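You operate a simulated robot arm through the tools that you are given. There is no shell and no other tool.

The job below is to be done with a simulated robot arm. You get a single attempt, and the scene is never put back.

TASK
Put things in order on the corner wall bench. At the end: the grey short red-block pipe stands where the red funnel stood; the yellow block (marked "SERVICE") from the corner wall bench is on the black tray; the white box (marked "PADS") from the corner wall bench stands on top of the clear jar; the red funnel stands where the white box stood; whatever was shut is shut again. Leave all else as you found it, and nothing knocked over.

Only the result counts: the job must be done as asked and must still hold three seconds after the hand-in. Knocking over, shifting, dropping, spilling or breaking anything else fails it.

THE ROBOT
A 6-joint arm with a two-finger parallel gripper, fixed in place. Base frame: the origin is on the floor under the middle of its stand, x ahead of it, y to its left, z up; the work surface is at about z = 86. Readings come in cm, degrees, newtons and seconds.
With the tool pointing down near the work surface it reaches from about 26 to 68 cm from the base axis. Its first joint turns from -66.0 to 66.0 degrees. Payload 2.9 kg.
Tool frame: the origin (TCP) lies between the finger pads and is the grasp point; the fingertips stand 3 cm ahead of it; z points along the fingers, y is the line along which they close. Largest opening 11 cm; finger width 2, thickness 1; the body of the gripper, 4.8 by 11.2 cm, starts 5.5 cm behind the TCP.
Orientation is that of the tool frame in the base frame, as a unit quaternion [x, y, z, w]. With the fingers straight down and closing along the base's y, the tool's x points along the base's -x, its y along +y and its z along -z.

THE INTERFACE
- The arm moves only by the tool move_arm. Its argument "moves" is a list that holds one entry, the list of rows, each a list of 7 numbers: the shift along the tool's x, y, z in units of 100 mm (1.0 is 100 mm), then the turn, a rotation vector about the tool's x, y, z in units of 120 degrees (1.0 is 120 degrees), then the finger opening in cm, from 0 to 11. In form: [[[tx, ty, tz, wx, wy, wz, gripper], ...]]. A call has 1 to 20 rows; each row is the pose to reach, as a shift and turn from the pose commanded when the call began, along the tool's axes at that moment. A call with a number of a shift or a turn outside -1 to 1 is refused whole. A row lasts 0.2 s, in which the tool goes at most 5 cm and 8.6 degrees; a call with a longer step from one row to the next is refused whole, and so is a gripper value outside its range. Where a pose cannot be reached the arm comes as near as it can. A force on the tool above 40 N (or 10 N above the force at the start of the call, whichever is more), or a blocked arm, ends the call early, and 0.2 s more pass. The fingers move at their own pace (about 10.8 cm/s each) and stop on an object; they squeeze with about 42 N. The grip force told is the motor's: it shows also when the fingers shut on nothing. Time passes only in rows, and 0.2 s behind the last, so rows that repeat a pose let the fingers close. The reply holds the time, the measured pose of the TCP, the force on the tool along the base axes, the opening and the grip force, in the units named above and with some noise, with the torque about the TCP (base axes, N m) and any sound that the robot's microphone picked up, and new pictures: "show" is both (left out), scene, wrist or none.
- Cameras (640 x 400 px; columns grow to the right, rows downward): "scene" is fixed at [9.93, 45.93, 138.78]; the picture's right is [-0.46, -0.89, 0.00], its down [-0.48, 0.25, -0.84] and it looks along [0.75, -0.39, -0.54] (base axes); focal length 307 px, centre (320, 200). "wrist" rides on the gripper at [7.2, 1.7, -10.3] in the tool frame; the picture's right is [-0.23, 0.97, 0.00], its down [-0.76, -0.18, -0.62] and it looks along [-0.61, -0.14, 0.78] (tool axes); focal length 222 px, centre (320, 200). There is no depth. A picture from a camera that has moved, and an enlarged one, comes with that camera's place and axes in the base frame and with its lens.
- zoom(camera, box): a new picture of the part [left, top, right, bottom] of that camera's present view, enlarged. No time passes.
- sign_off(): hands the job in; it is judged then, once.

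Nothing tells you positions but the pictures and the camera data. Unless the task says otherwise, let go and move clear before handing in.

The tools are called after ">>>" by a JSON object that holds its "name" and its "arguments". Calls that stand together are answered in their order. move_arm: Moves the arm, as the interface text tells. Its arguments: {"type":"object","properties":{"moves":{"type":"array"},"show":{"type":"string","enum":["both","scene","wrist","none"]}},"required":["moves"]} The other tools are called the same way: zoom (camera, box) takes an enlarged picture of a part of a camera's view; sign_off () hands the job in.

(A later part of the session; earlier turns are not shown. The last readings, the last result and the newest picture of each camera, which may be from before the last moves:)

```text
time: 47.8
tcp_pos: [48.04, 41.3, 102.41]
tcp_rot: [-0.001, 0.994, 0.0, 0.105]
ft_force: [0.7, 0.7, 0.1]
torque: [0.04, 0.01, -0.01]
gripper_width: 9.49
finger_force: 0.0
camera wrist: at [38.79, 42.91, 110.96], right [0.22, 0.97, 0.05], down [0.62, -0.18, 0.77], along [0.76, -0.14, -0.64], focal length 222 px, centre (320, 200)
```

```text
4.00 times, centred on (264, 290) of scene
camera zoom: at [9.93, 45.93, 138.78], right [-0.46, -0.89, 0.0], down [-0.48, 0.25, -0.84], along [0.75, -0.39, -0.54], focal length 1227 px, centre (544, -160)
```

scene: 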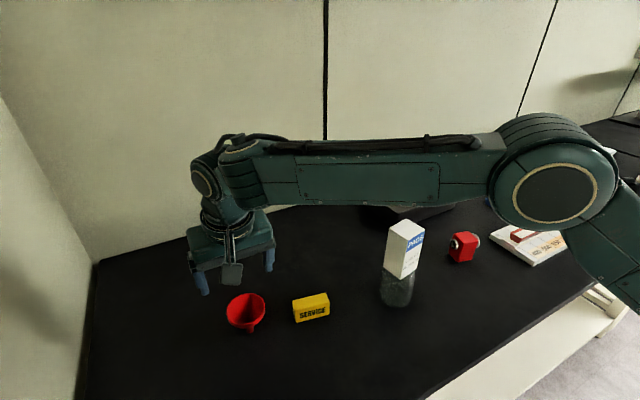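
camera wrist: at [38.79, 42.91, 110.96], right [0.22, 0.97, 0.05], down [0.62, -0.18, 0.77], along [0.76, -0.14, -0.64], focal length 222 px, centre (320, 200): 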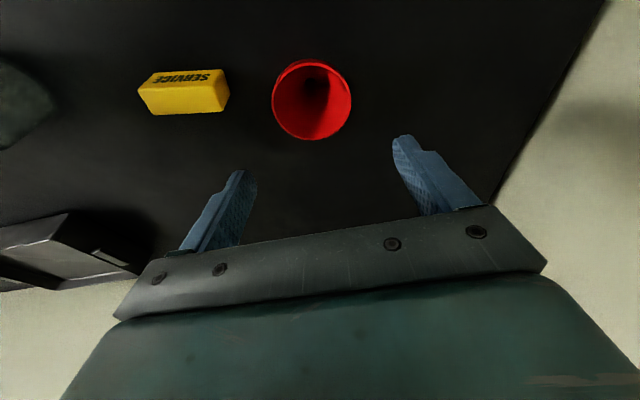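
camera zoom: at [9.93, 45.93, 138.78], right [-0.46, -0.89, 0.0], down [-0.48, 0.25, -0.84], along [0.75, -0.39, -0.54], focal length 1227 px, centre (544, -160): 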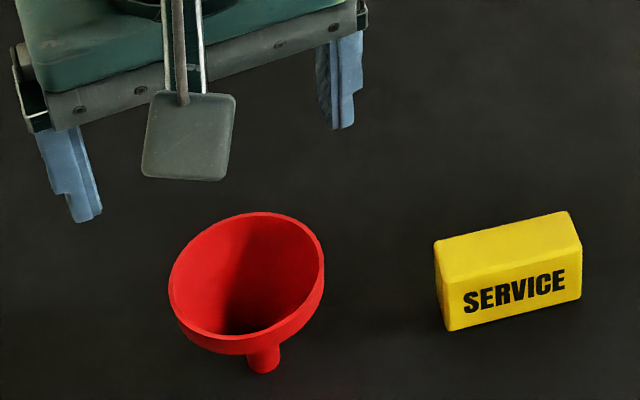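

The funnel stands upright at the white box's former spot. Next comes the red-block pipe: I'll rise, straighten the hand, and move over to it, staying well above the box on the jar.

>>> {"name": "move_arm", "arguments": {"moves": [[[-0.045, 0, -0.215, 0, 0.025, 0, 9.5], [-0.09, 0, -0.43, 0, 0.05, 0, 9.5], [-0.135, 0, -0.645, 0, 0.075, 0, 9.5], [-0.186, 0, -0.88, 0, 0.1, 0, 9.5], [-0.186, 0, -0.88, 0, 0.1, 0, 9.5]]], "show": "none"}}

>>> {"name": "move_arm", "arguments": {"moves": [[[0.01, -0.33, 0, 0, 0, 0, 9.5], [0.02, -0.66, 0, 0, 0, 0, 9.5], [0.03, -1.0, 0, 0, 0, 0, 9.5]]], "show": "none"}}

>>> {"name": "move_arm", "arguments": {"moves": [[[0.01, -0.33, 0, 0, 0, 0, 9.5], [0.02, -0.66, 0, 0, 0, 0, 9.5], [0.03, -1.0, 0, 0, 0, 0, 9.5]]], "show": "none"}}

>>> {"name": "move_arm", "arguments": {"moves": [[[0.01, -0.33, 0, 0, 0, 0, 9.5], [0.02, -0.66, 0, 0, 0, 0, 9.5], [0.03, -1.0, 0, 0, 0, 0, 9.5]]], "show": "both"}}

```text
time: 49.0
tcp_pos: [48.35, 40.96, 111.28]
tcp_rot: [-0.001, 1.0, -0.001, -0.002]
ft_force: [0.4, -0.4, 0.4]
torque: [-0.04, -0.02, -0.03]
gripper_width: 9.5
finger_force: 0.1
out of reach, approached as far as the arm can: row 3, 4
```

```text
time: 49.8
tcp_pos: [47.76, 31.16, 111.11]
tcp_rot: [-0.002, 1.0, 0.0, 0.0]
ft_force: [-0.6, 0.2, -0.3]
torque: [0.03, 0.03, 0.03]
gripper_width: 9.51
finger_force: 0.1
```

```text
time: 50.6
tcp_pos: [47.4, 21.24, 111.04]
tcp_rot: [-0.001, 1.0, 0.0, 0.0]
ft_force: [0.6, -0.3, 0.2]
torque: [0.01, 0.03, 0.0]
gripper_width: 9.47
finger_force: 0.1
```

```text
time: 51.4
tcp_pos: [47.16, 11.13, 110.89]
tcp_rot: [-0.001, 1.0, 0.0, 0.0]
ft_force: [-0.1, 0.9, -0.3]
torque: [0.02, -0.01, 0.01]
gripper_width: 9.47
finger_force: 0.1
camera wrist: at [39.89, 12.78, 121.28], right [0.23, 0.97, 0.0], down [0.76, -0.18, 0.62], along [0.61, -0.14, -0.78], focal length 222 px, centre (320, 200)
```

scene: 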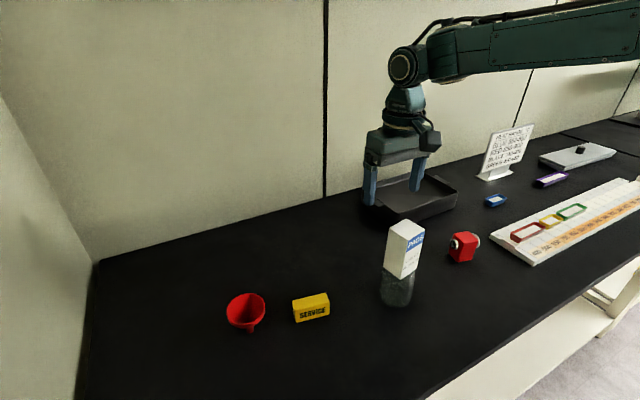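
wrist: 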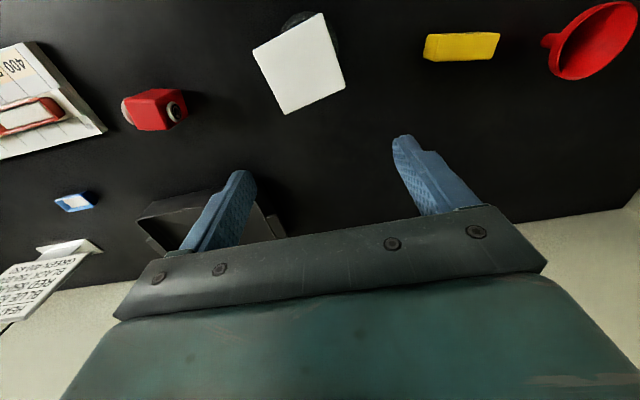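

Everything is standing as left. Continuing to the pipe, then turning the hand 78.5° so the fingers close across the block's plain faces.

>>> {"name": "move_arm", "arguments": {"moves": [[[0.04, -0.33, 0, 0, 0, 0, 9.5], [0.08, -0.66, 0, 0, 0, 0, 9.5], [0.12, -1.0, 0, 0, 0, 0, 9.5]]], "show": "none"}}

>>> {"name": "move_arm", "arguments": {"moves": [[[0.04, -0.33, 0, 0, 0, 0, 9.5], [0.08, -0.66, 0, 0, 0, 0, 9.5], [0.12, -1.0, 0, 0, 0, 0, 9.5]]], "show": "none"}}

>>> {"name": "move_arm", "arguments": {"moves": [[[0, 0, 0, 0, 0, -0.0654, 9.5], [0, 0, 0, 0, 0, -0.1308, 9.5], [0, 0, 0, 0, 0, -0.1962, 9.5], [0, 0, 0, 0, 0, -0.2616, 9.5], [0, 0, 0, 0, 0, -0.327, 9.5], [0, 0, 0, 0, 0, -0.3924, 9.5], [0, 0, 0, 0, 0, -0.4578, 9.5], [0, 0, 0, 0, 0, -0.5232, 9.5], [0, 0, 0, 0, 0, -0.5886, 9.5], [0, 0, 0, 0, 0, -0.654, 9.5], [0, 0, 0, 0, 0, -0.654, 9.5]]], "show": "both"}}

```text
time: 52.2
tcp_pos: [45.88, 1.07, 110.9]
tcp_rot: [-0.001, 1.0, 0.0, 0.0]
ft_force: [0.1, -0.2, 0.3]
torque: [0.0, 0.02, 0.0]
gripper_width: 9.5
finger_force: 0.0
```

```text
time: 53.0
tcp_pos: [45.0, -8.8, 111.06]
tcp_rot: [-0.001, 1.0, 0.001, 0.0]
ft_force: [-0.6, -1.5, -0.6]
torque: [0.0, 0.01, -0.04]
gripper_width: 9.48
finger_force: 0.1
```

```text
time: 55.4
tcp_pos: [44.91, -9.04, 111.23]
tcp_rot: [-0.634, 0.773, 0.0, 0.0]
ft_force: [-0.5, 0.1, 0.0]
torque: [0.04, -0.02, 0.01]
gripper_width: 9.5
finger_force: 0.0
camera wrist: at [41.91, -15.79, 121.56], right [-0.91, 0.41, 0.0], down [0.32, 0.71, 0.62], along [0.26, 0.57, -0.78], focal length 222 px, centre (320, 200)
```

scene: 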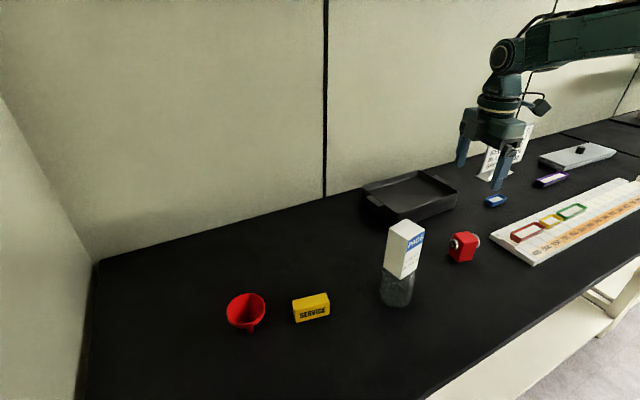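
wrist: 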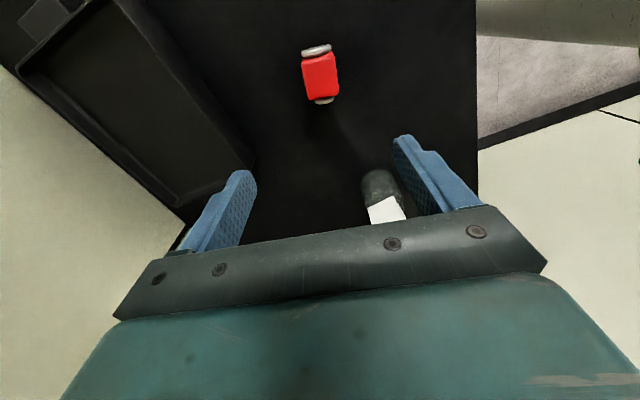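

The hand is turned (yaw ≈ 78.7°) and the pipe is in view. Enlarging to measure it.

>>> {"name": "zoom", "arguments": {"camera": "wrist", "box": [272, 30, 368, 120]}}

>>> {"name": "zoom", "arguments": {"camera": "scene", "box": [430, 215, 510, 275]}}

```text
4.44 times, centred on (320, 75) of wrist
camera zoom: at [41.91, -15.79, 121.56], right [-0.91, 0.41, 0.0], down [0.32, 0.71, 0.62], along [0.26, 0.57, -0.78], focal length 987 px, centre (320, 756)
```

zoom: 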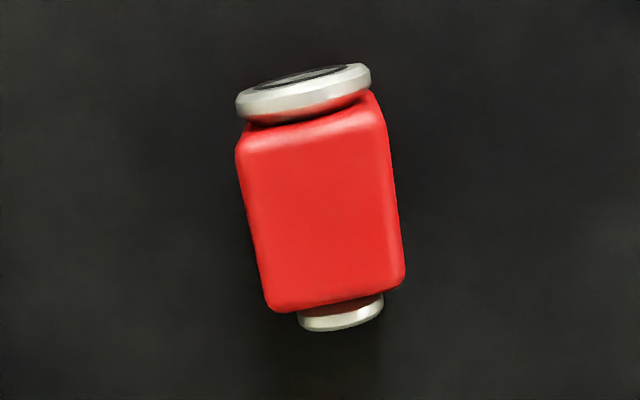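

```text
6.67 times, centred on (470, 245) of scene
camera zoom: at [9.93, 45.93, 138.78], right [-0.46, -0.89, 0.0], down [-0.48, 0.25, -0.84], along [0.75, -0.39, -0.54], focal length 2045 px, centre (-680, -100)
```

zoom: 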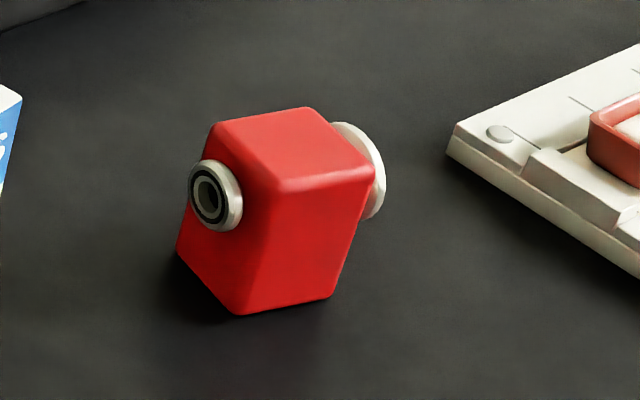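

Pipe block: centre about (44.05, -11.0), yaw about -13°, 3.75 × 4.1 cm across and top near z = 92, with a bigger flange on its far side. I'll centre over it, trim the yaw 2° and come lower for a final look.

>>> {"name": "move_arm", "arguments": {"moves": [[[0.07, 0.018, 0.3, 0, 0, 0.005, 9.5], [0.14, 0.036, 0.6, 0, 0, 0.011, 9.5], [0.209, 0.054, 0.926, 0, 0, 0.0167, 9.5], [0.209, 0.054, 0.926, 0, 0, 0.0167, 9.5], [0.209, 0.054, 0.926, 0, 0, 0.0167, 9.5]]], "show": "both"}}

>>> {"name": "zoom", "arguments": {"camera": "wrist", "box": [256, 40, 384, 160]}}

```text
time: 56.6
tcp_pos: [44.15, -10.85, 102.0]
tcp_rot: [-0.619, 0.785, -0.001, -0.001]
ft_force: [0.1, 0.3, 0.4]
torque: [0.0, -0.06, 0.01]
gripper_width: 9.49
finger_force: 0.2
camera wrist: at [40.8, -17.61, 112.3], right [-0.89, 0.45, 0.0], down [0.35, 0.7, 0.62], along [0.28, 0.56, -0.78], focal length 222 px, centre (320, 200)
```

scene: 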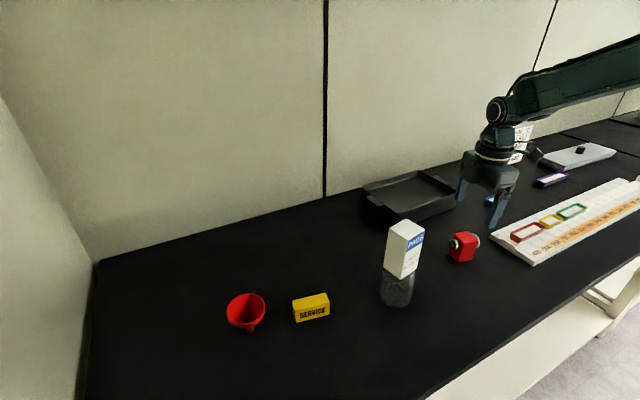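
wrist: 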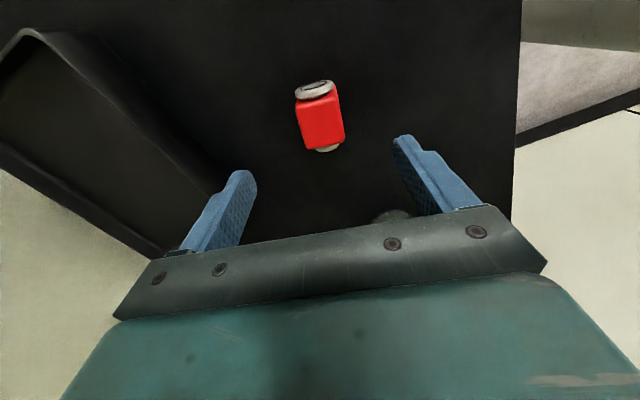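

```text
3.33 times, centred on (320, 100) of wrist
camera zoom: at [40.8, -17.61, 112.3], right [-0.89, 0.45, 0.0], down [0.35, 0.7, 0.62], along [0.28, 0.56, -0.78], focal length 740 px, centre (320, 533)
```

zoom: 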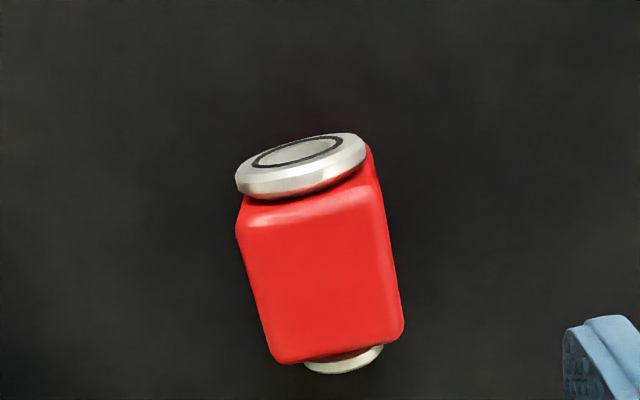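

Refined: block centre (43.98, -11.0), yaw -13.9°; TCP at (44.13, -11.01). I'll shift 1.5 mm, lean the hand 12° (matching what the far spot needs), and then descend.

>>> {"name": "move_arm", "arguments": {"moves": [[[0.003, 0.015, 0, 0, -0.05, 0, 9.5], [0.003, 0.015, 0, 0, -0.1, 0, 9.5], [0.003, 0.015, 0, 0, -0.1, 0, 9.5], [0.003, 0.015, 0, 0, -0.1, 0, 9.5]]], "show": "both"}}

```text
time: 57.6
tcp_pos: [44.02, -10.91, 102.05]
tcp_rot: [-0.616, 0.781, 0.065, 0.083]
ft_force: [-1.4, -0.2, -0.5]
torque: [0.0, 0.01, -0.03]
gripper_width: 9.48
finger_force: 0.0
camera wrist: at [40.15, -19.51, 110.59], right [-0.9, 0.44, 0.05], down [0.32, 0.56, 0.77], along [0.31, 0.7, -0.64], focal length 222 px, centre (320, 200)
```

scene: 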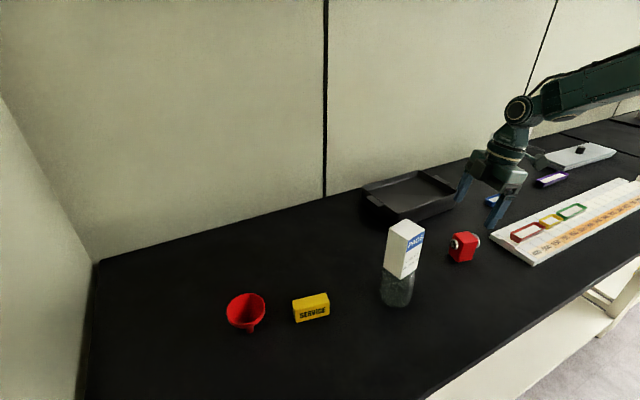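
wrist: 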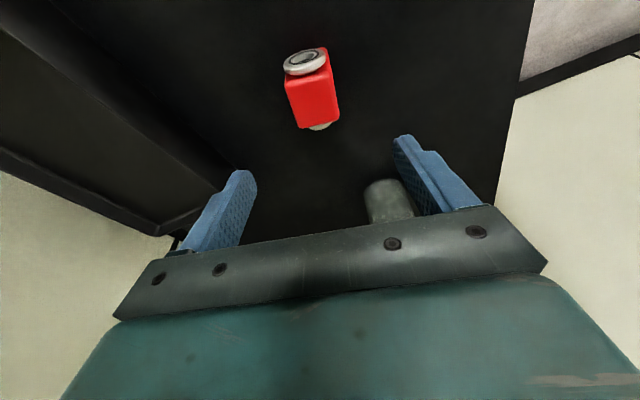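

Hand is leaning and centred at (43.95, -10.98). Descending partway, then checking the straddle.

>>> {"name": "move_arm", "arguments": {"moves": [[[0.047, 0, 0.222, 0, 0, 0, 9.5], [0.094, 0, 0.443, 0, 0, 0, 9.5], [0.141, 0, 0.665, 0, 0, 0, 9.5], [0.141, 0, 0.665, 0, 0, 0, 9.5], [0.141, 0, 0.665, 0, 0, 0, 9.5]]], "show": "both"}}

>>> {"name": "zoom", "arguments": {"camera": "wrist", "box": [224, 70, 416, 190]}}

>>> {"name": "zoom", "arguments": {"camera": "scene", "box": [420, 190, 532, 270]}}

```text
time: 58.8
tcp_pos: [44.08, -10.65, 95.52]
tcp_rot: [-0.616, 0.781, 0.065, 0.082]
ft_force: [0.1, 0.2, 0.4]
torque: [0.03, 0.02, -0.01]
gripper_width: 9.52
finger_force: 0.0
camera wrist: at [40.15, -19.34, 103.99], right [-0.9, 0.44, 0.05], down [0.32, 0.56, 0.77], along [0.31, 0.7, -0.64], focal length 222 px, centre (320, 200)
```

scene: 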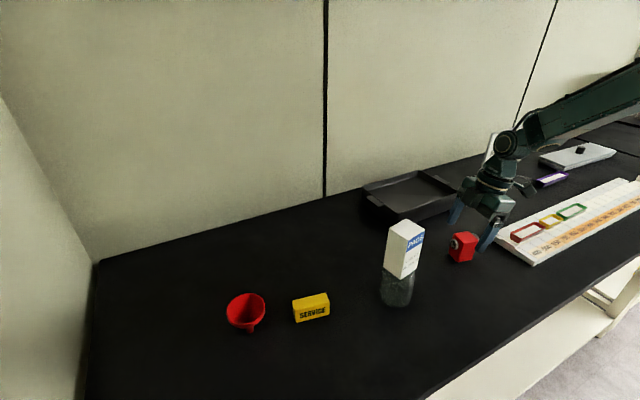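
wrist: 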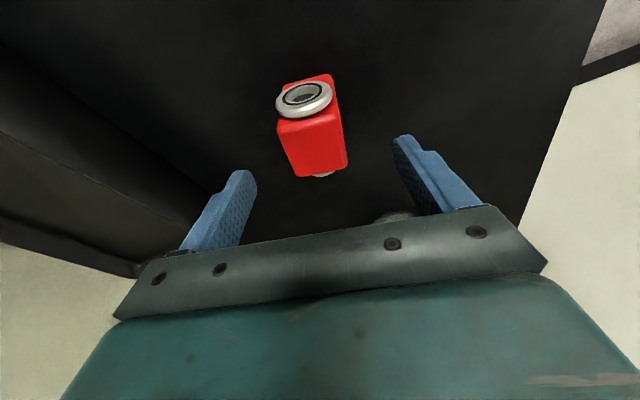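

```text
3.33 times, centred on (320, 130) of wrist
camera zoom: at [40.15, -19.34, 103.99], right [-0.9, 0.44, 0.05], down [0.32, 0.56, 0.77], along [0.31, 0.7, -0.64], focal length 740 px, centre (320, 433)
```

zoom: 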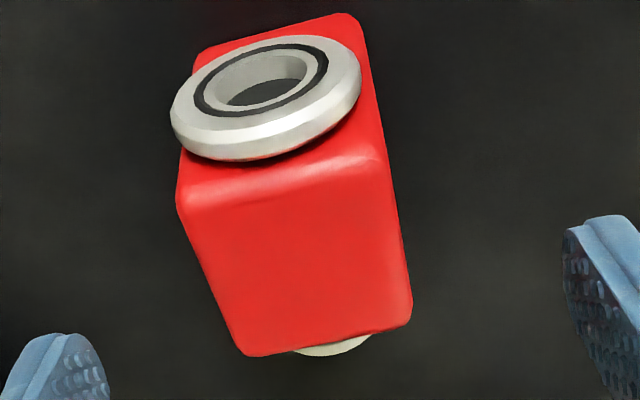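

```text
5.00 times, centred on (476, 230) of scene
camera zoom: at [9.93, 45.93, 138.78], right [-0.46, -0.89, 0.0], down [-0.48, 0.25, -0.84], along [0.75, -0.39, -0.54], focal length 1534 px, centre (-460, 50)
```

zoom: 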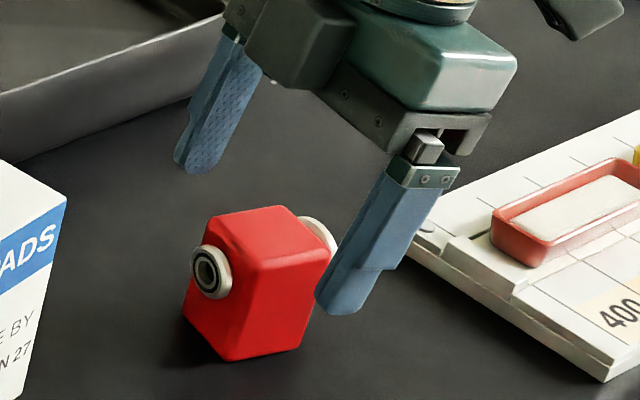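

The block is centred between the fingers within 1 mm. Going down to grip height.

>>> {"name": "move_arm", "arguments": {"moves": [[[0.036, 0, 0.17, 0, 0, 0, 9.5], [0.072, 0, 0.34, 0, 0, 0, 9.5], [0.09, 0, 0.425, 0, 0, 0, 9.5], [0.108, 0, 0.509, 0, 0, 0, 9.5], [0.108, 0, 0.509, 0, 0, 0, 9.5], [0.108, 0, 0.509, 0, 0, 0, 9.5]]], "show": "both"}}

>>> {"name": "zoom", "arguments": {"camera": "wrist", "box": [200, 100, 456, 260]}}

>>> {"name": "zoom", "arguments": {"camera": "scene", "box": [420, 190, 532, 270]}}

```text
time: 60.2
tcp_pos: [44.03, -10.8, 89.88]
tcp_rot: [-0.616, 0.781, 0.065, 0.082]
ft_force: [0.3, -0.3, 0.5]
torque: [-0.03, -0.01, 0.01]
gripper_width: 9.51
finger_force: 0.0
camera wrist: at [40.22, -19.44, 98.5], right [-0.9, 0.44, 0.05], down [0.32, 0.56, 0.77], along [0.31, 0.7, -0.64], focal length 222 px, centre (320, 200)
```

scene: 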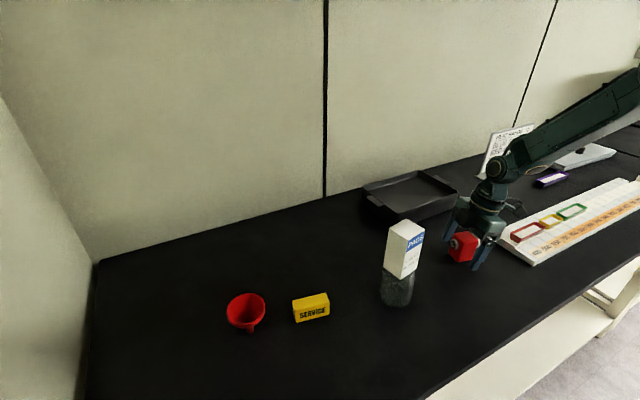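
wrist: 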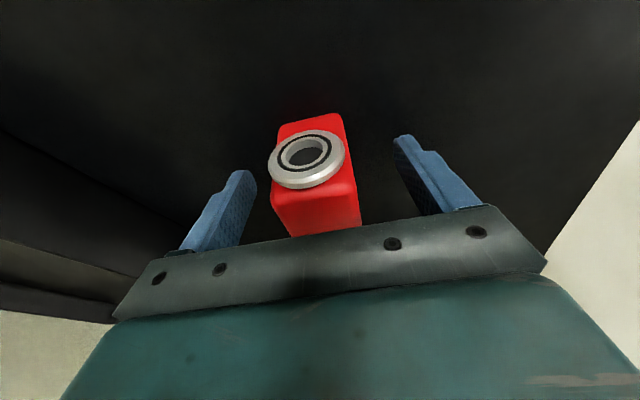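

```text
2.50 times, centred on (328, 180) of wrist
camera zoom: at [40.22, -19.44, 98.5], right [-0.9, 0.44, 0.05], down [0.32, 0.56, 0.77], along [0.31, 0.7, -0.64], focal length 555 px, centre (300, 250)
```

zoom: 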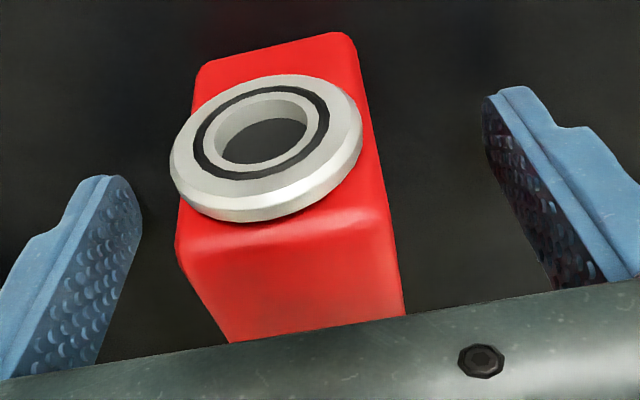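

```text
5.00 times, centred on (476, 230) of scene
camera zoom: at [9.93, 45.93, 138.78], right [-0.46, -0.89, 0.0], down [-0.48, 0.25, -0.84], along [0.75, -0.39, -0.54], focal length 1534 px, centre (-460, 50)
```

zoom: 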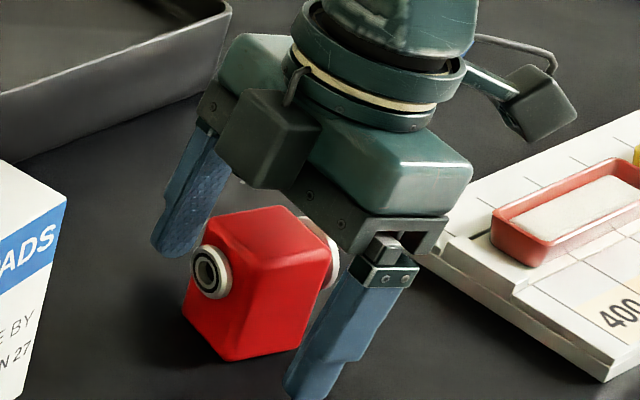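

At grip height (z ≈ 89.9) with no contact. Closing on the block in stages.

>>> {"name": "move_arm", "arguments": {"moves": [[[0, 0, 0, 0, 0, 0, 7], [0, 0, 0, 0, 0, 0, 5.5], [0, 0, 0, 0, 0, 0, 4.5], [0, 0, 0, 0, 0, 0, 3.8], [0, 0, 0, 0, 0, 0, 2.5], [0, 0, 0, 0, 0, 0, 2.5], [0, 0, 0, 0, 0, 0, 2.5]]], "show": "both"}}

>>> {"name": "zoom", "arguments": {"camera": "wrist", "box": [200, 100, 456, 260]}}

```text
time: 61.8
tcp_pos: [43.94, -10.79, 89.91]
tcp_rot: [-0.616, 0.781, 0.065, 0.082]
ft_force: [1.1, -0.6, -0.5]
torque: [-0.01, 0.02, -0.01]
gripper_width: 3.99
finger_force: 42.3
camera wrist: at [40.22, -19.44, 98.52], right [-0.9, 0.44, 0.05], down [0.32, 0.56, 0.77], along [0.31, 0.7, -0.64], focal length 222 px, centre (320, 200)
```

scene: 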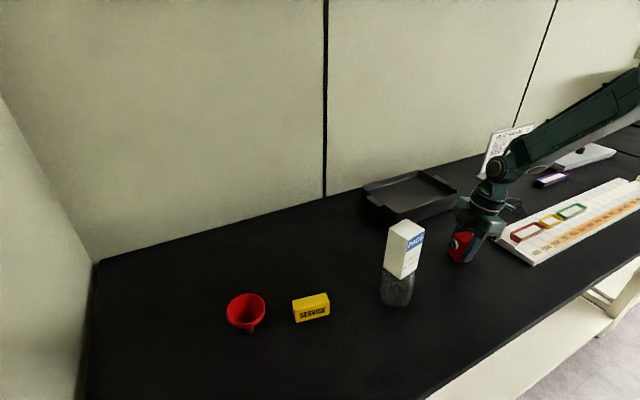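
wrist: 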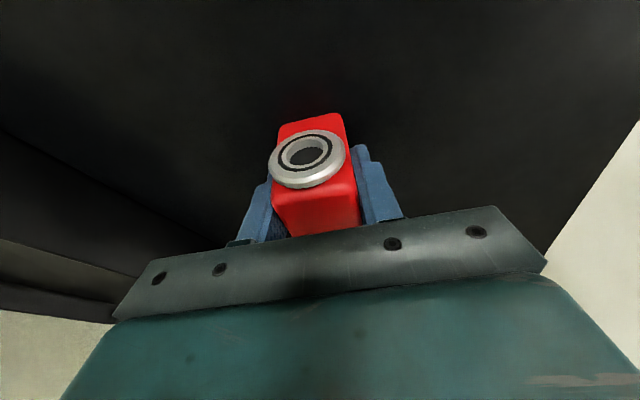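

```text
2.50 times, centred on (328, 180) of wrist
camera zoom: at [40.22, -19.44, 98.52], right [-0.9, 0.44, 0.05], down [0.32, 0.56, 0.77], along [0.31, 0.7, -0.64], focal length 555 px, centre (300, 250)
```

zoom: 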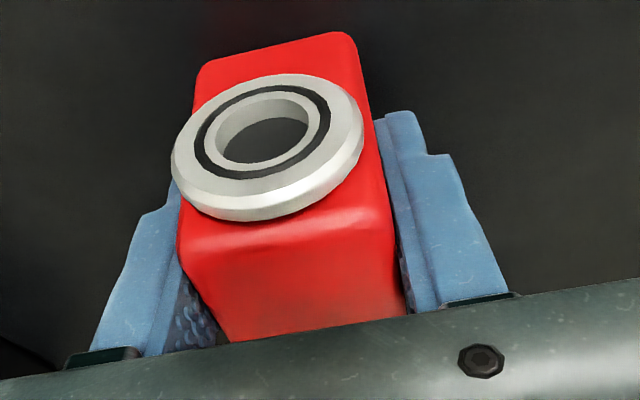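

Gripped at 4.0 cm, 42 N. Lifting straight up 8 cm and checking.

>>> {"name": "move_arm", "arguments": {"moves": [[[-0.01, 0, -0.049, 0, 0, 0, 2.5], [-0.031, 0, -0.147, 0, 0, 0, 2.5], [-0.073, 0, -0.342, 0, 0, 0, 2.5], [-0.114, 0, -0.538, 0, 0, 0, 2.5], [-0.166, 0, -0.7825, 0, 0, 0, 2.5], [-0.166, 0, -0.7825, 0, 0, 0, 2.5]]], "show": "both"}}

>>> {"name": "zoom", "arguments": {"camera": "scene", "box": [420, 170, 532, 250]}}

```text
time: 63.2
tcp_pos: [44.03, -10.82, 97.91]
tcp_rot: [-0.617, 0.78, 0.065, 0.082]
ft_force: [-0.2, 0.0, -1.6]
torque: [-0.04, -0.01, -0.02]
gripper_width: 3.95
finger_force: 42.1
camera wrist: at [40.19, -19.46, 106.46], right [-0.9, 0.44, 0.05], down [0.32, 0.56, 0.77], along [0.31, 0.7, -0.64], focal length 222 px, centre (320, 200)
```

scene: 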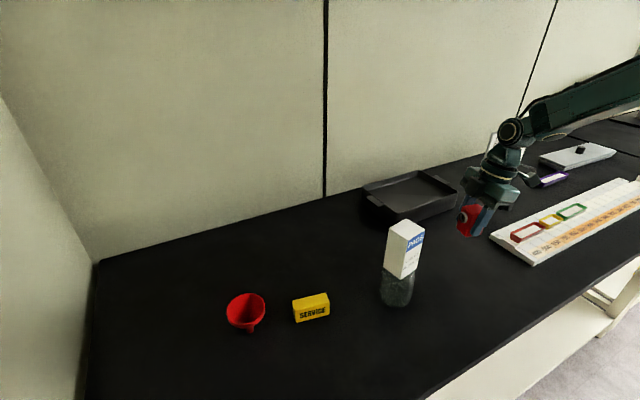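
wrist: 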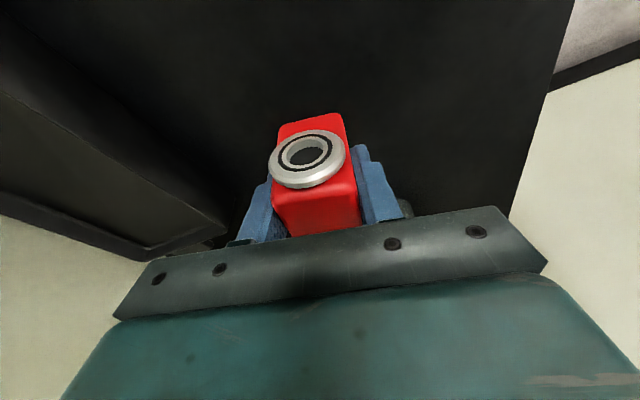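

```text
5.00 times, centred on (476, 210) of scene
camera zoom: at [9.93, 45.93, 138.78], right [-0.46, -0.89, 0.0], down [-0.48, 0.25, -0.84], along [0.75, -0.39, -0.54], focal length 1534 px, centre (-460, 150)
```

zoom: 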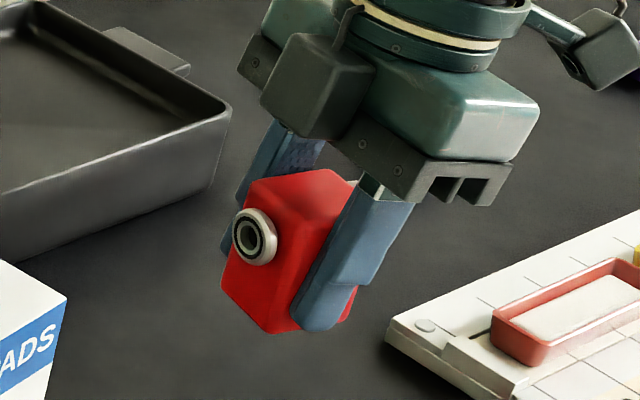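

The pipe is up and secure. I'll rotate it about the vertical by -76.5° while keeping the lean, so the hand leans outward at the far spot.

>>> {"name": "move_arm", "arguments": {"moves": [[[0, 0, 0, 0.01325, 0, 0.06236, 2.5], [0, 0, 0, 0.0265, 0, 0.12472, 2.5], [0, 0, 0, 0.03975, 0, 0.18708, 2.5], [0, 0, 0, 0.053, 0, 0.24944, 2.5], [0, 0, 0, 0.06625, 0, 0.3118, 2.5], [0, 0, 0, 0.0795, 0, 0.37416, 2.5], [0, 0, 0, 0.09275, 0, 0.43652, 2.5], [0, 0, 0, 0.106, 0, 0.49888, 2.5], [0, 0, 0, 0.11925, 0, 0.56124, 2.5], [0, 0, 0, 0.1325, 0, 0.6236, 2.5], [0, 0, 0, 0.1325, 0, 0.6236, 2.5]]], "show": "both"}}

```text
time: 65.6
tcp_pos: [43.92, -10.86, 98.02]
tcp_rot: [0.0, 0.994, -0.001, 0.105]
ft_force: [0.2, -0.2, -2.4]
torque: [0.01, -0.01, -0.01]
gripper_width: 3.97
finger_force: 42.0
camera wrist: at [34.67, -9.22, 106.56], right [0.22, 0.97, 0.05], down [0.62, -0.18, 0.77], along [0.76, -0.14, -0.64], focal length 222 px, centre (320, 200)
```

scene: 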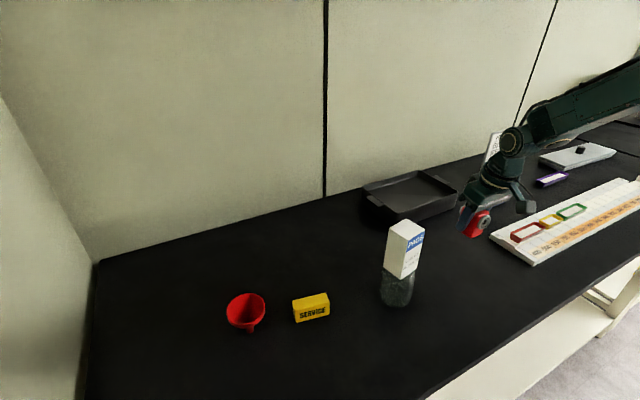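
wrist: 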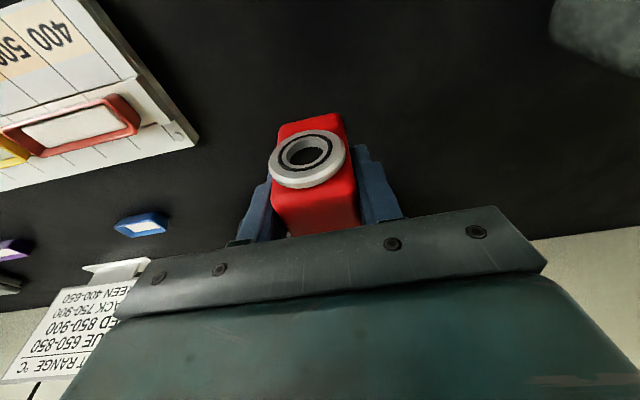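

Rotation done with the block still held straight. Moving out toward the funnel's old place in three legs, well above the tray edge.

>>> {"name": "move_arm", "arguments": {"moves": [[[-0.2, 0.15, 0.017, 0, 0, 0, 2.5], [-0.4, 0.3, 0.034, 0, 0, 0, 2.5], [-0.6, 0.45, 0.051, 0, 0, 0, 2.5], [-0.803, 0.6, 0.0686, 0, 0, 0, 2.5], [-0.803, 0.6, 0.0686, 0, 0, 0, 2.5]]], "show": "scene"}}

>>> {"name": "move_arm", "arguments": {"moves": [[[-0.196, 0.15, 0.0416, 0, 0, 0, 2.5], [-0.391, 0.3, 0.0832, 0, 0, 0, 2.5], [-0.587, 0.45, 0.125, 0, 0, 0, 2.5], [-0.782, 0.6, 0.1664, 0, 0, 0, 2.5], [-0.782, 0.6, 0.1664, 0, 0, 0, 2.5]]], "show": "both"}}

```text
time: 66.8
tcp_pos: [51.96, -4.87, 98.89]
tcp_rot: [0.0, 0.995, 0.0, 0.105]
ft_force: [0.5, -0.1, -1.8]
torque: [-0.01, -0.01, -0.01]
gripper_width: 3.97
finger_force: 41.7
```

scene: 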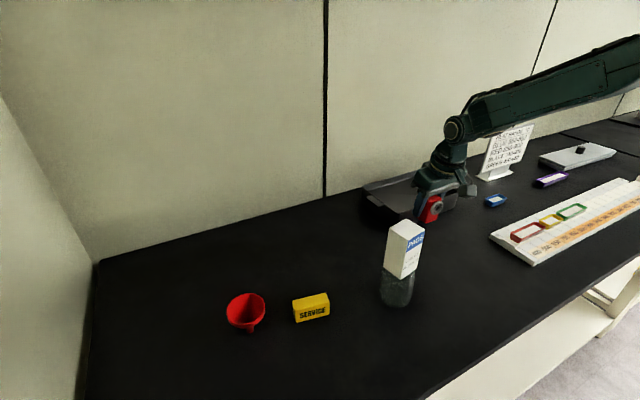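

```text
time: 68.0
tcp_pos: [59.96, 1.2, 98.85]
tcp_rot: [0.0, 0.994, 0.0, 0.105]
ft_force: [0.4, 0.3, -1.9]
torque: [0.0, 0.01, -0.04]
gripper_width: 3.99
finger_force: 42.0
camera wrist: at [50.65, 2.81, 107.45], right [0.22, 0.97, 0.05], down [0.62, -0.18, 0.77], along [0.76, -0.14, -0.64], focal length 222 px, centre (320, 200)
```

scene: 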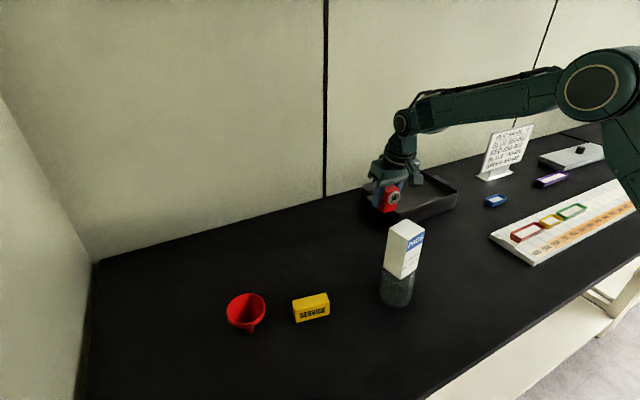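
wrist: 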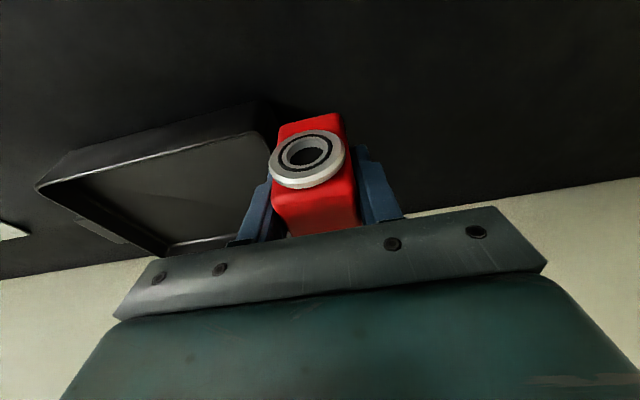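

At (59.8, 1.1). Final leg to above the old funnel spot (67.92, 6.95), ending about 6 cm above the surface.

>>> {"name": "move_arm", "arguments": {"moves": [[[-0.1825, 0.146, 0.1155, 0, 0, 0, 2.5], [-0.365, 0.292, 0.231, 0, 0, 0, 2.5], [-0.5475, 0.438, 0.3465, 0, 0, 0, 2.5], [-0.73, 0.584, 0.462, 0, 0, 0, 2.5], [-0.73, 0.584, 0.462, 0, 0, 0, 2.5], [-0.73, 0.584, 0.462, 0, 0, 0, 2.5]]], "show": "both"}}

>>> {"name": "zoom", "arguments": {"camera": "scene", "box": [310, 150, 422, 230]}}

```text
time: 69.4
tcp_pos: [67.96, 7.2, 95.93]
tcp_rot: [-0.001, 0.995, 0.001, 0.104]
ft_force: [-0.2, -0.2, -1.4]
torque: [0.02, -0.01, -0.01]
gripper_width: 3.98
finger_force: 42.6
camera wrist: at [58.74, 8.87, 104.58], right [0.22, 0.97, 0.05], down [0.62, -0.18, 0.77], along [0.76, -0.14, -0.64], focal length 222 px, centre (320, 200)
```

scene: 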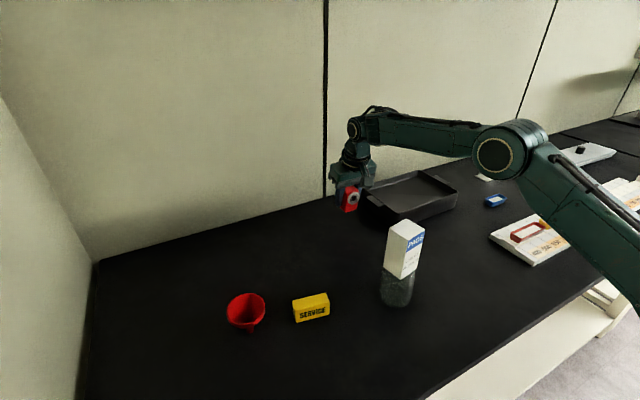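
wrist: 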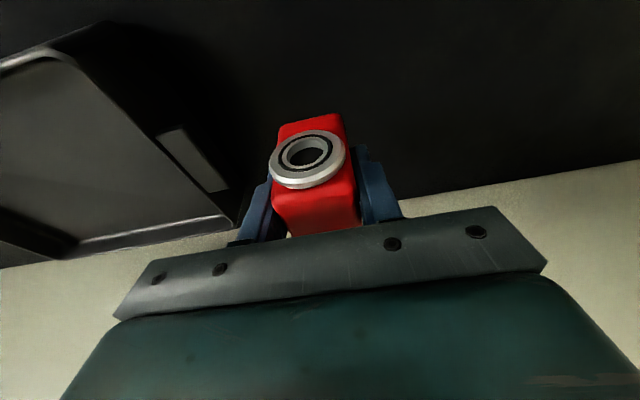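

```text
5.00 times, centred on (366, 190) of scene
camera zoom: at [9.94, 45.93, 138.78], right [-0.46, -0.89, 0.0], down [-0.48, 0.25, -0.84], along [0.75, -0.39, -0.54], focal length 1534 px, centre (90, 250)
```

zoom: 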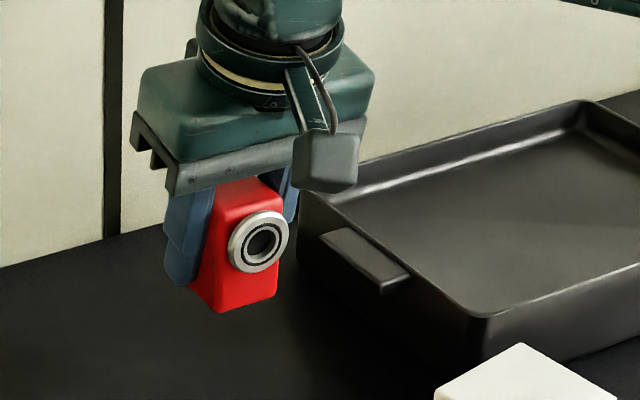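

At (67.91, 7.17, 96.0). Correcting 2 mm sideways and lowering to just above the surface.

>>> {"name": "move_arm", "arguments": {"moves": [[[0.02, -0.022, 0.1, 0, 0, 0, 2.5], [0.05, -0.022, 0.24, 0, 0, 0, 2.5], [0.085, -0.022, 0.4, 0, 0, 0, 2.5], [0.118, -0.022, 0.558, 0, 0, 0, 2.5], [0.118, -0.022, 0.558, 0, 0, 0, 2.5], [0.118, -0.022, 0.558, 0, 0, 0, 2.5]]], "show": "both"}}

>>> {"name": "zoom", "arguments": {"camera": "scene", "box": [310, 150, 422, 230]}}

```text
time: 70.8
tcp_pos: [68.0, 6.83, 90.45]
tcp_rot: [-0.001, 0.994, 0.0, 0.105]
ft_force: [-0.4, 0.0, -1.9]
torque: [-0.02, 0.02, -0.02]
gripper_width: 3.95
finger_force: 41.6
camera wrist: at [58.76, 8.43, 98.89], right [0.22, 0.97, 0.05], down [0.62, -0.18, 0.77], along [0.76, -0.14, -0.64], focal length 222 px, centre (320, 200)
```

scene: 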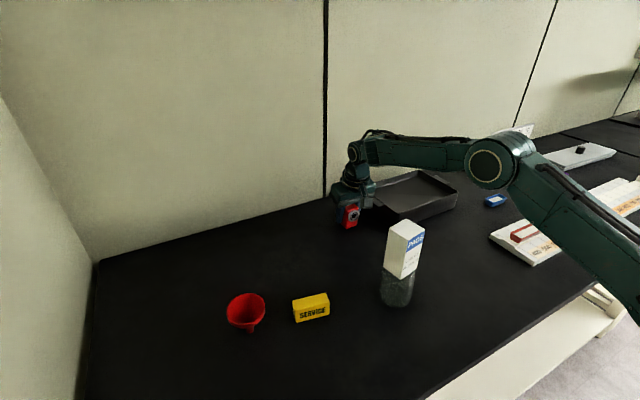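
wrist: 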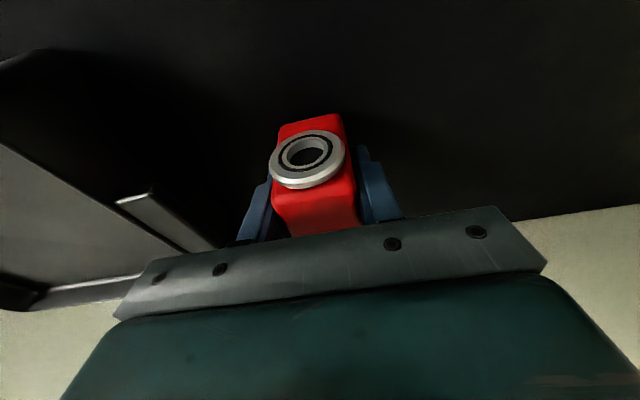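

```text
5.00 times, centred on (366, 190) of scene
camera zoom: at [9.94, 45.93, 138.78], right [-0.46, -0.89, 0.0], down [-0.48, 0.25, -0.84], along [0.75, -0.39, -0.54], focal length 1534 px, centre (90, 250)
```

zoom: 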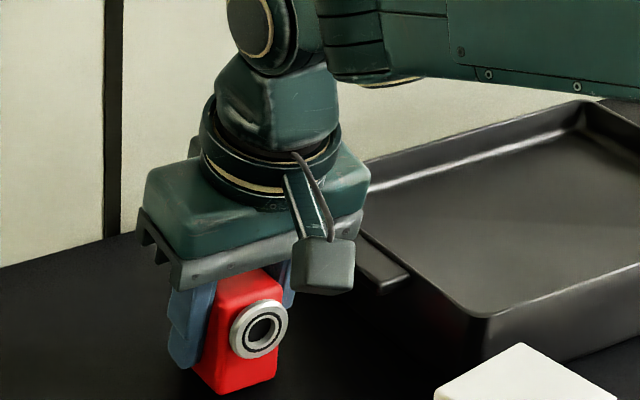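

At (67.93, 6.73, 90.31), about 4 mm above contact height. Trimming y by 2 mm and lowering slowly.

>>> {"name": "move_arm", "arguments": {"moves": [[[0, 0.01, 0, 0, 0, 0, 2.5], [0, 0.02, 0, 0, 0, 0, 2.5], [0.002, 0.02, 0.01, 0, 0, 0, 2.5], [0.004, 0.02, 0.02, 0, 0, 0, 2.5], [0.004, 0.02, 0.02, 0, 0, 0, 2.5]]], "show": "wrist"}}

>>> {"name": "move_arm", "arguments": {"moves": [[[0.001, 0, 0.006, 0, 0, 0, 2.5], [0.002, 0, 0.012, 0, 0, 0, 2.5], [0.002, 0, 0.012, 0, 0, 0, 2.5]]], "show": "wrist"}}

```text
time: 72.0
tcp_pos: [67.91, 6.86, 89.97]
tcp_rot: [-0.002, 0.995, 0.001, 0.104]
ft_force: [0.3, 0.4, -2.1]
torque: [-0.01, -0.03, -0.02]
gripper_width: 3.96
finger_force: 42.3
camera wrist: at [58.69, 8.62, 98.63], right [0.22, 0.97, 0.05], down [0.62, -0.18, 0.77], along [0.76, -0.14, -0.64], focal length 222 px, centre (320, 200)
```

wrist: 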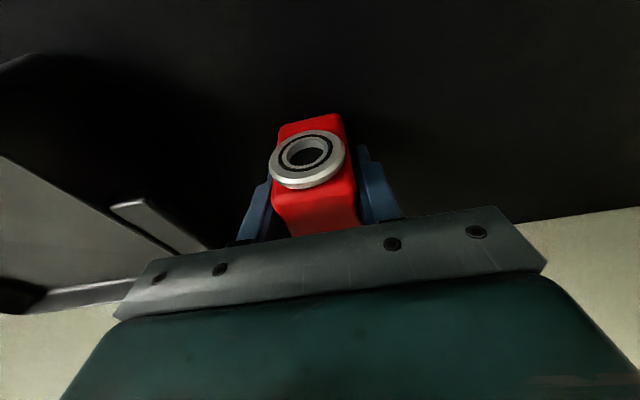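

```text
time: 72.8
tcp_pos: [67.95, 7.02, 89.81]
tcp_rot: [-0.001, 0.995, 0.001, 0.104]
ft_force: [0.8, 0.4, -0.8]
torque: [0.01, 0.0, -0.01]
gripper_width: 3.97
finger_force: 42.0
camera wrist: at [58.67, 8.61, 98.52], right [0.22, 0.97, 0.05], down [0.62, -0.18, 0.77], along [0.76, -0.14, -0.64], focal length 222 px, centre (320, 200)
```

wrist: 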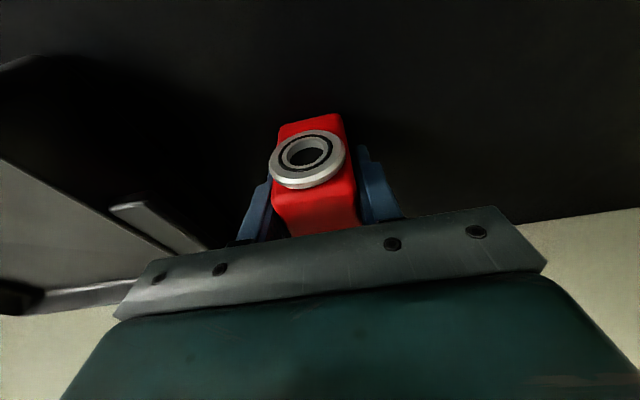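

At the exact pick height; the weight reading is easing off (−1.9 → −0.8 N), so contact is starting. One more small step.

>>> {"name": "move_arm", "arguments": {"moves": [[[0.001, 0, 0.005, 0, 0, 0, 2.5], [0.001, 0, 0.005, 0, 0, 0, 2.5], [0.001, 0, 0.005, 0, 0, 0, 2.5]]], "show": "wrist"}}

```text
time: 73.6
tcp_pos: [67.84, 6.95, 89.85]
tcp_rot: [-0.001, 0.995, 0.0, 0.105]
ft_force: [0.8, 0.7, 0.3]
torque: [0.02, 0.03, -0.01]
gripper_width: 3.98
finger_force: 41.8
camera wrist: at [58.63, 8.6, 98.51], right [0.22, 0.97, 0.05], down [0.61, -0.18, 0.77], along [0.76, -0.14, -0.64], focal length 222 px, centre (320, 200)
```

wrist: 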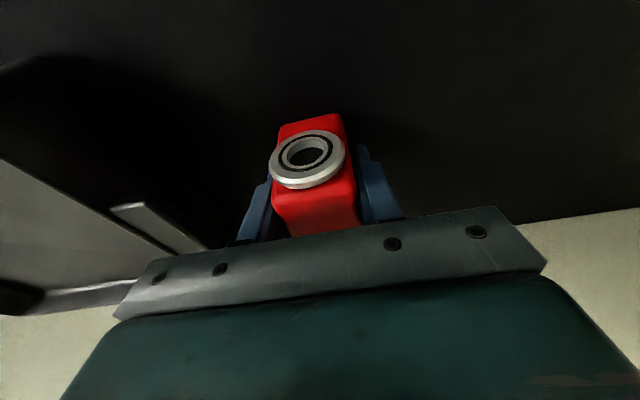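

The surface now carries the block's weight. Position (67.8, 6.9). Releasing gently.

>>> {"name": "move_arm", "arguments": {"moves": [[[0, 0, 0, 0, 0, 0, 3.9], [0, 0, 0, 0, 0, 0, 4.1], [0, 0, 0, 0, 0, 0, 4.6], [0, 0, 0, 0, 0, 0, 5.5], [0, 0, 0, 0, 0, 0, 7.5], [0, 0, 0, 0, 0, 0, 7.5]]], "show": "both"}}

>>> {"name": "zoom", "arguments": {"camera": "scene", "box": [310, 150, 422, 230]}}

>>> {"name": "zoom", "arguments": {"camera": "wrist", "box": [200, 100, 456, 260]}}

```text
time: 75.0
tcp_pos: [67.92, 7.06, 89.94]
tcp_rot: [-0.002, 0.995, 0.0, 0.104]
ft_force: [0.5, -0.7, -1.1]
torque: [0.02, 0.01, 0.03]
gripper_width: 7.54
finger_force: 0.0
camera wrist: at [58.62, 8.6, 98.49], right [0.22, 0.97, 0.05], down [0.62, -0.18, 0.77], along [0.76, -0.14, -0.64], focal length 222 px, centre (320, 200)
```

scene: 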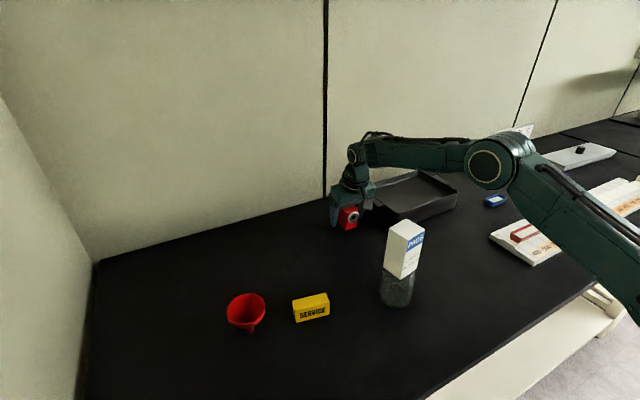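
wrist: 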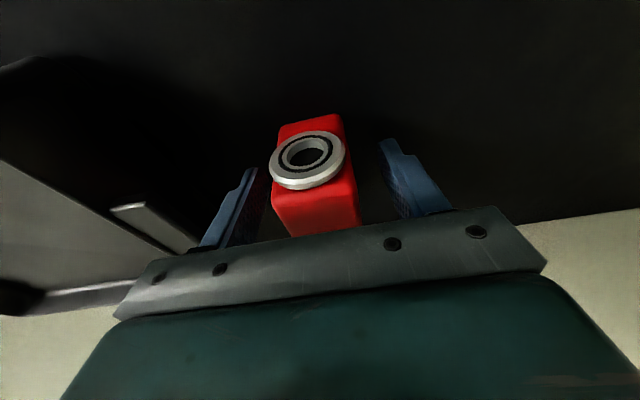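

```text
5.00 times, centred on (366, 190) of scene
camera zoom: at [9.93, 45.93, 138.78], right [-0.46, -0.89, 0.0], down [-0.48, 0.25, -0.84], along [0.75, -0.39, -0.54], focal length 1534 px, centre (90, 250)
```

zoom: 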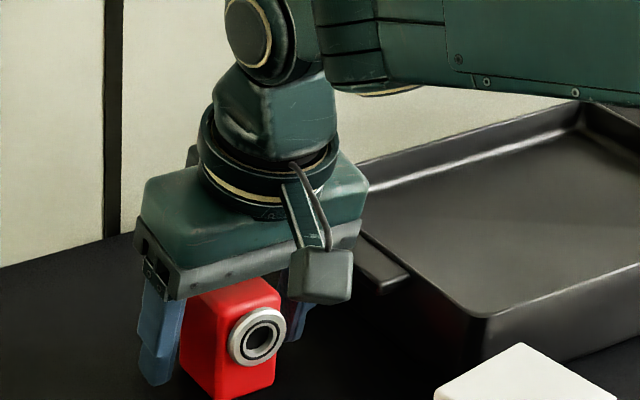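

```text
2.50 times, centred on (328, 180) of wrist
camera zoom: at [58.62, 8.6, 98.49], right [0.22, 0.97, 0.05], down [0.62, -0.18, 0.77], along [0.76, -0.14, -0.64], focal length 555 px, centre (300, 250)
```

zoom: 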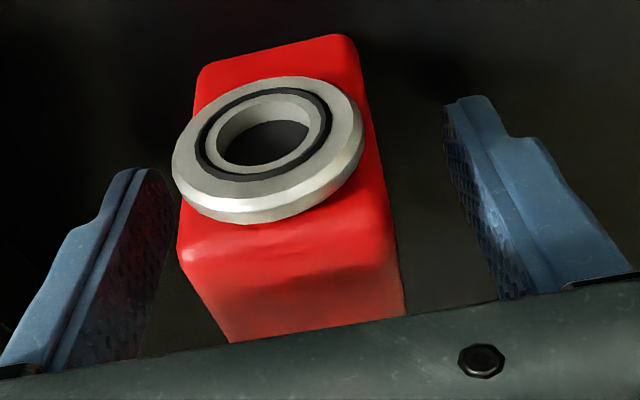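

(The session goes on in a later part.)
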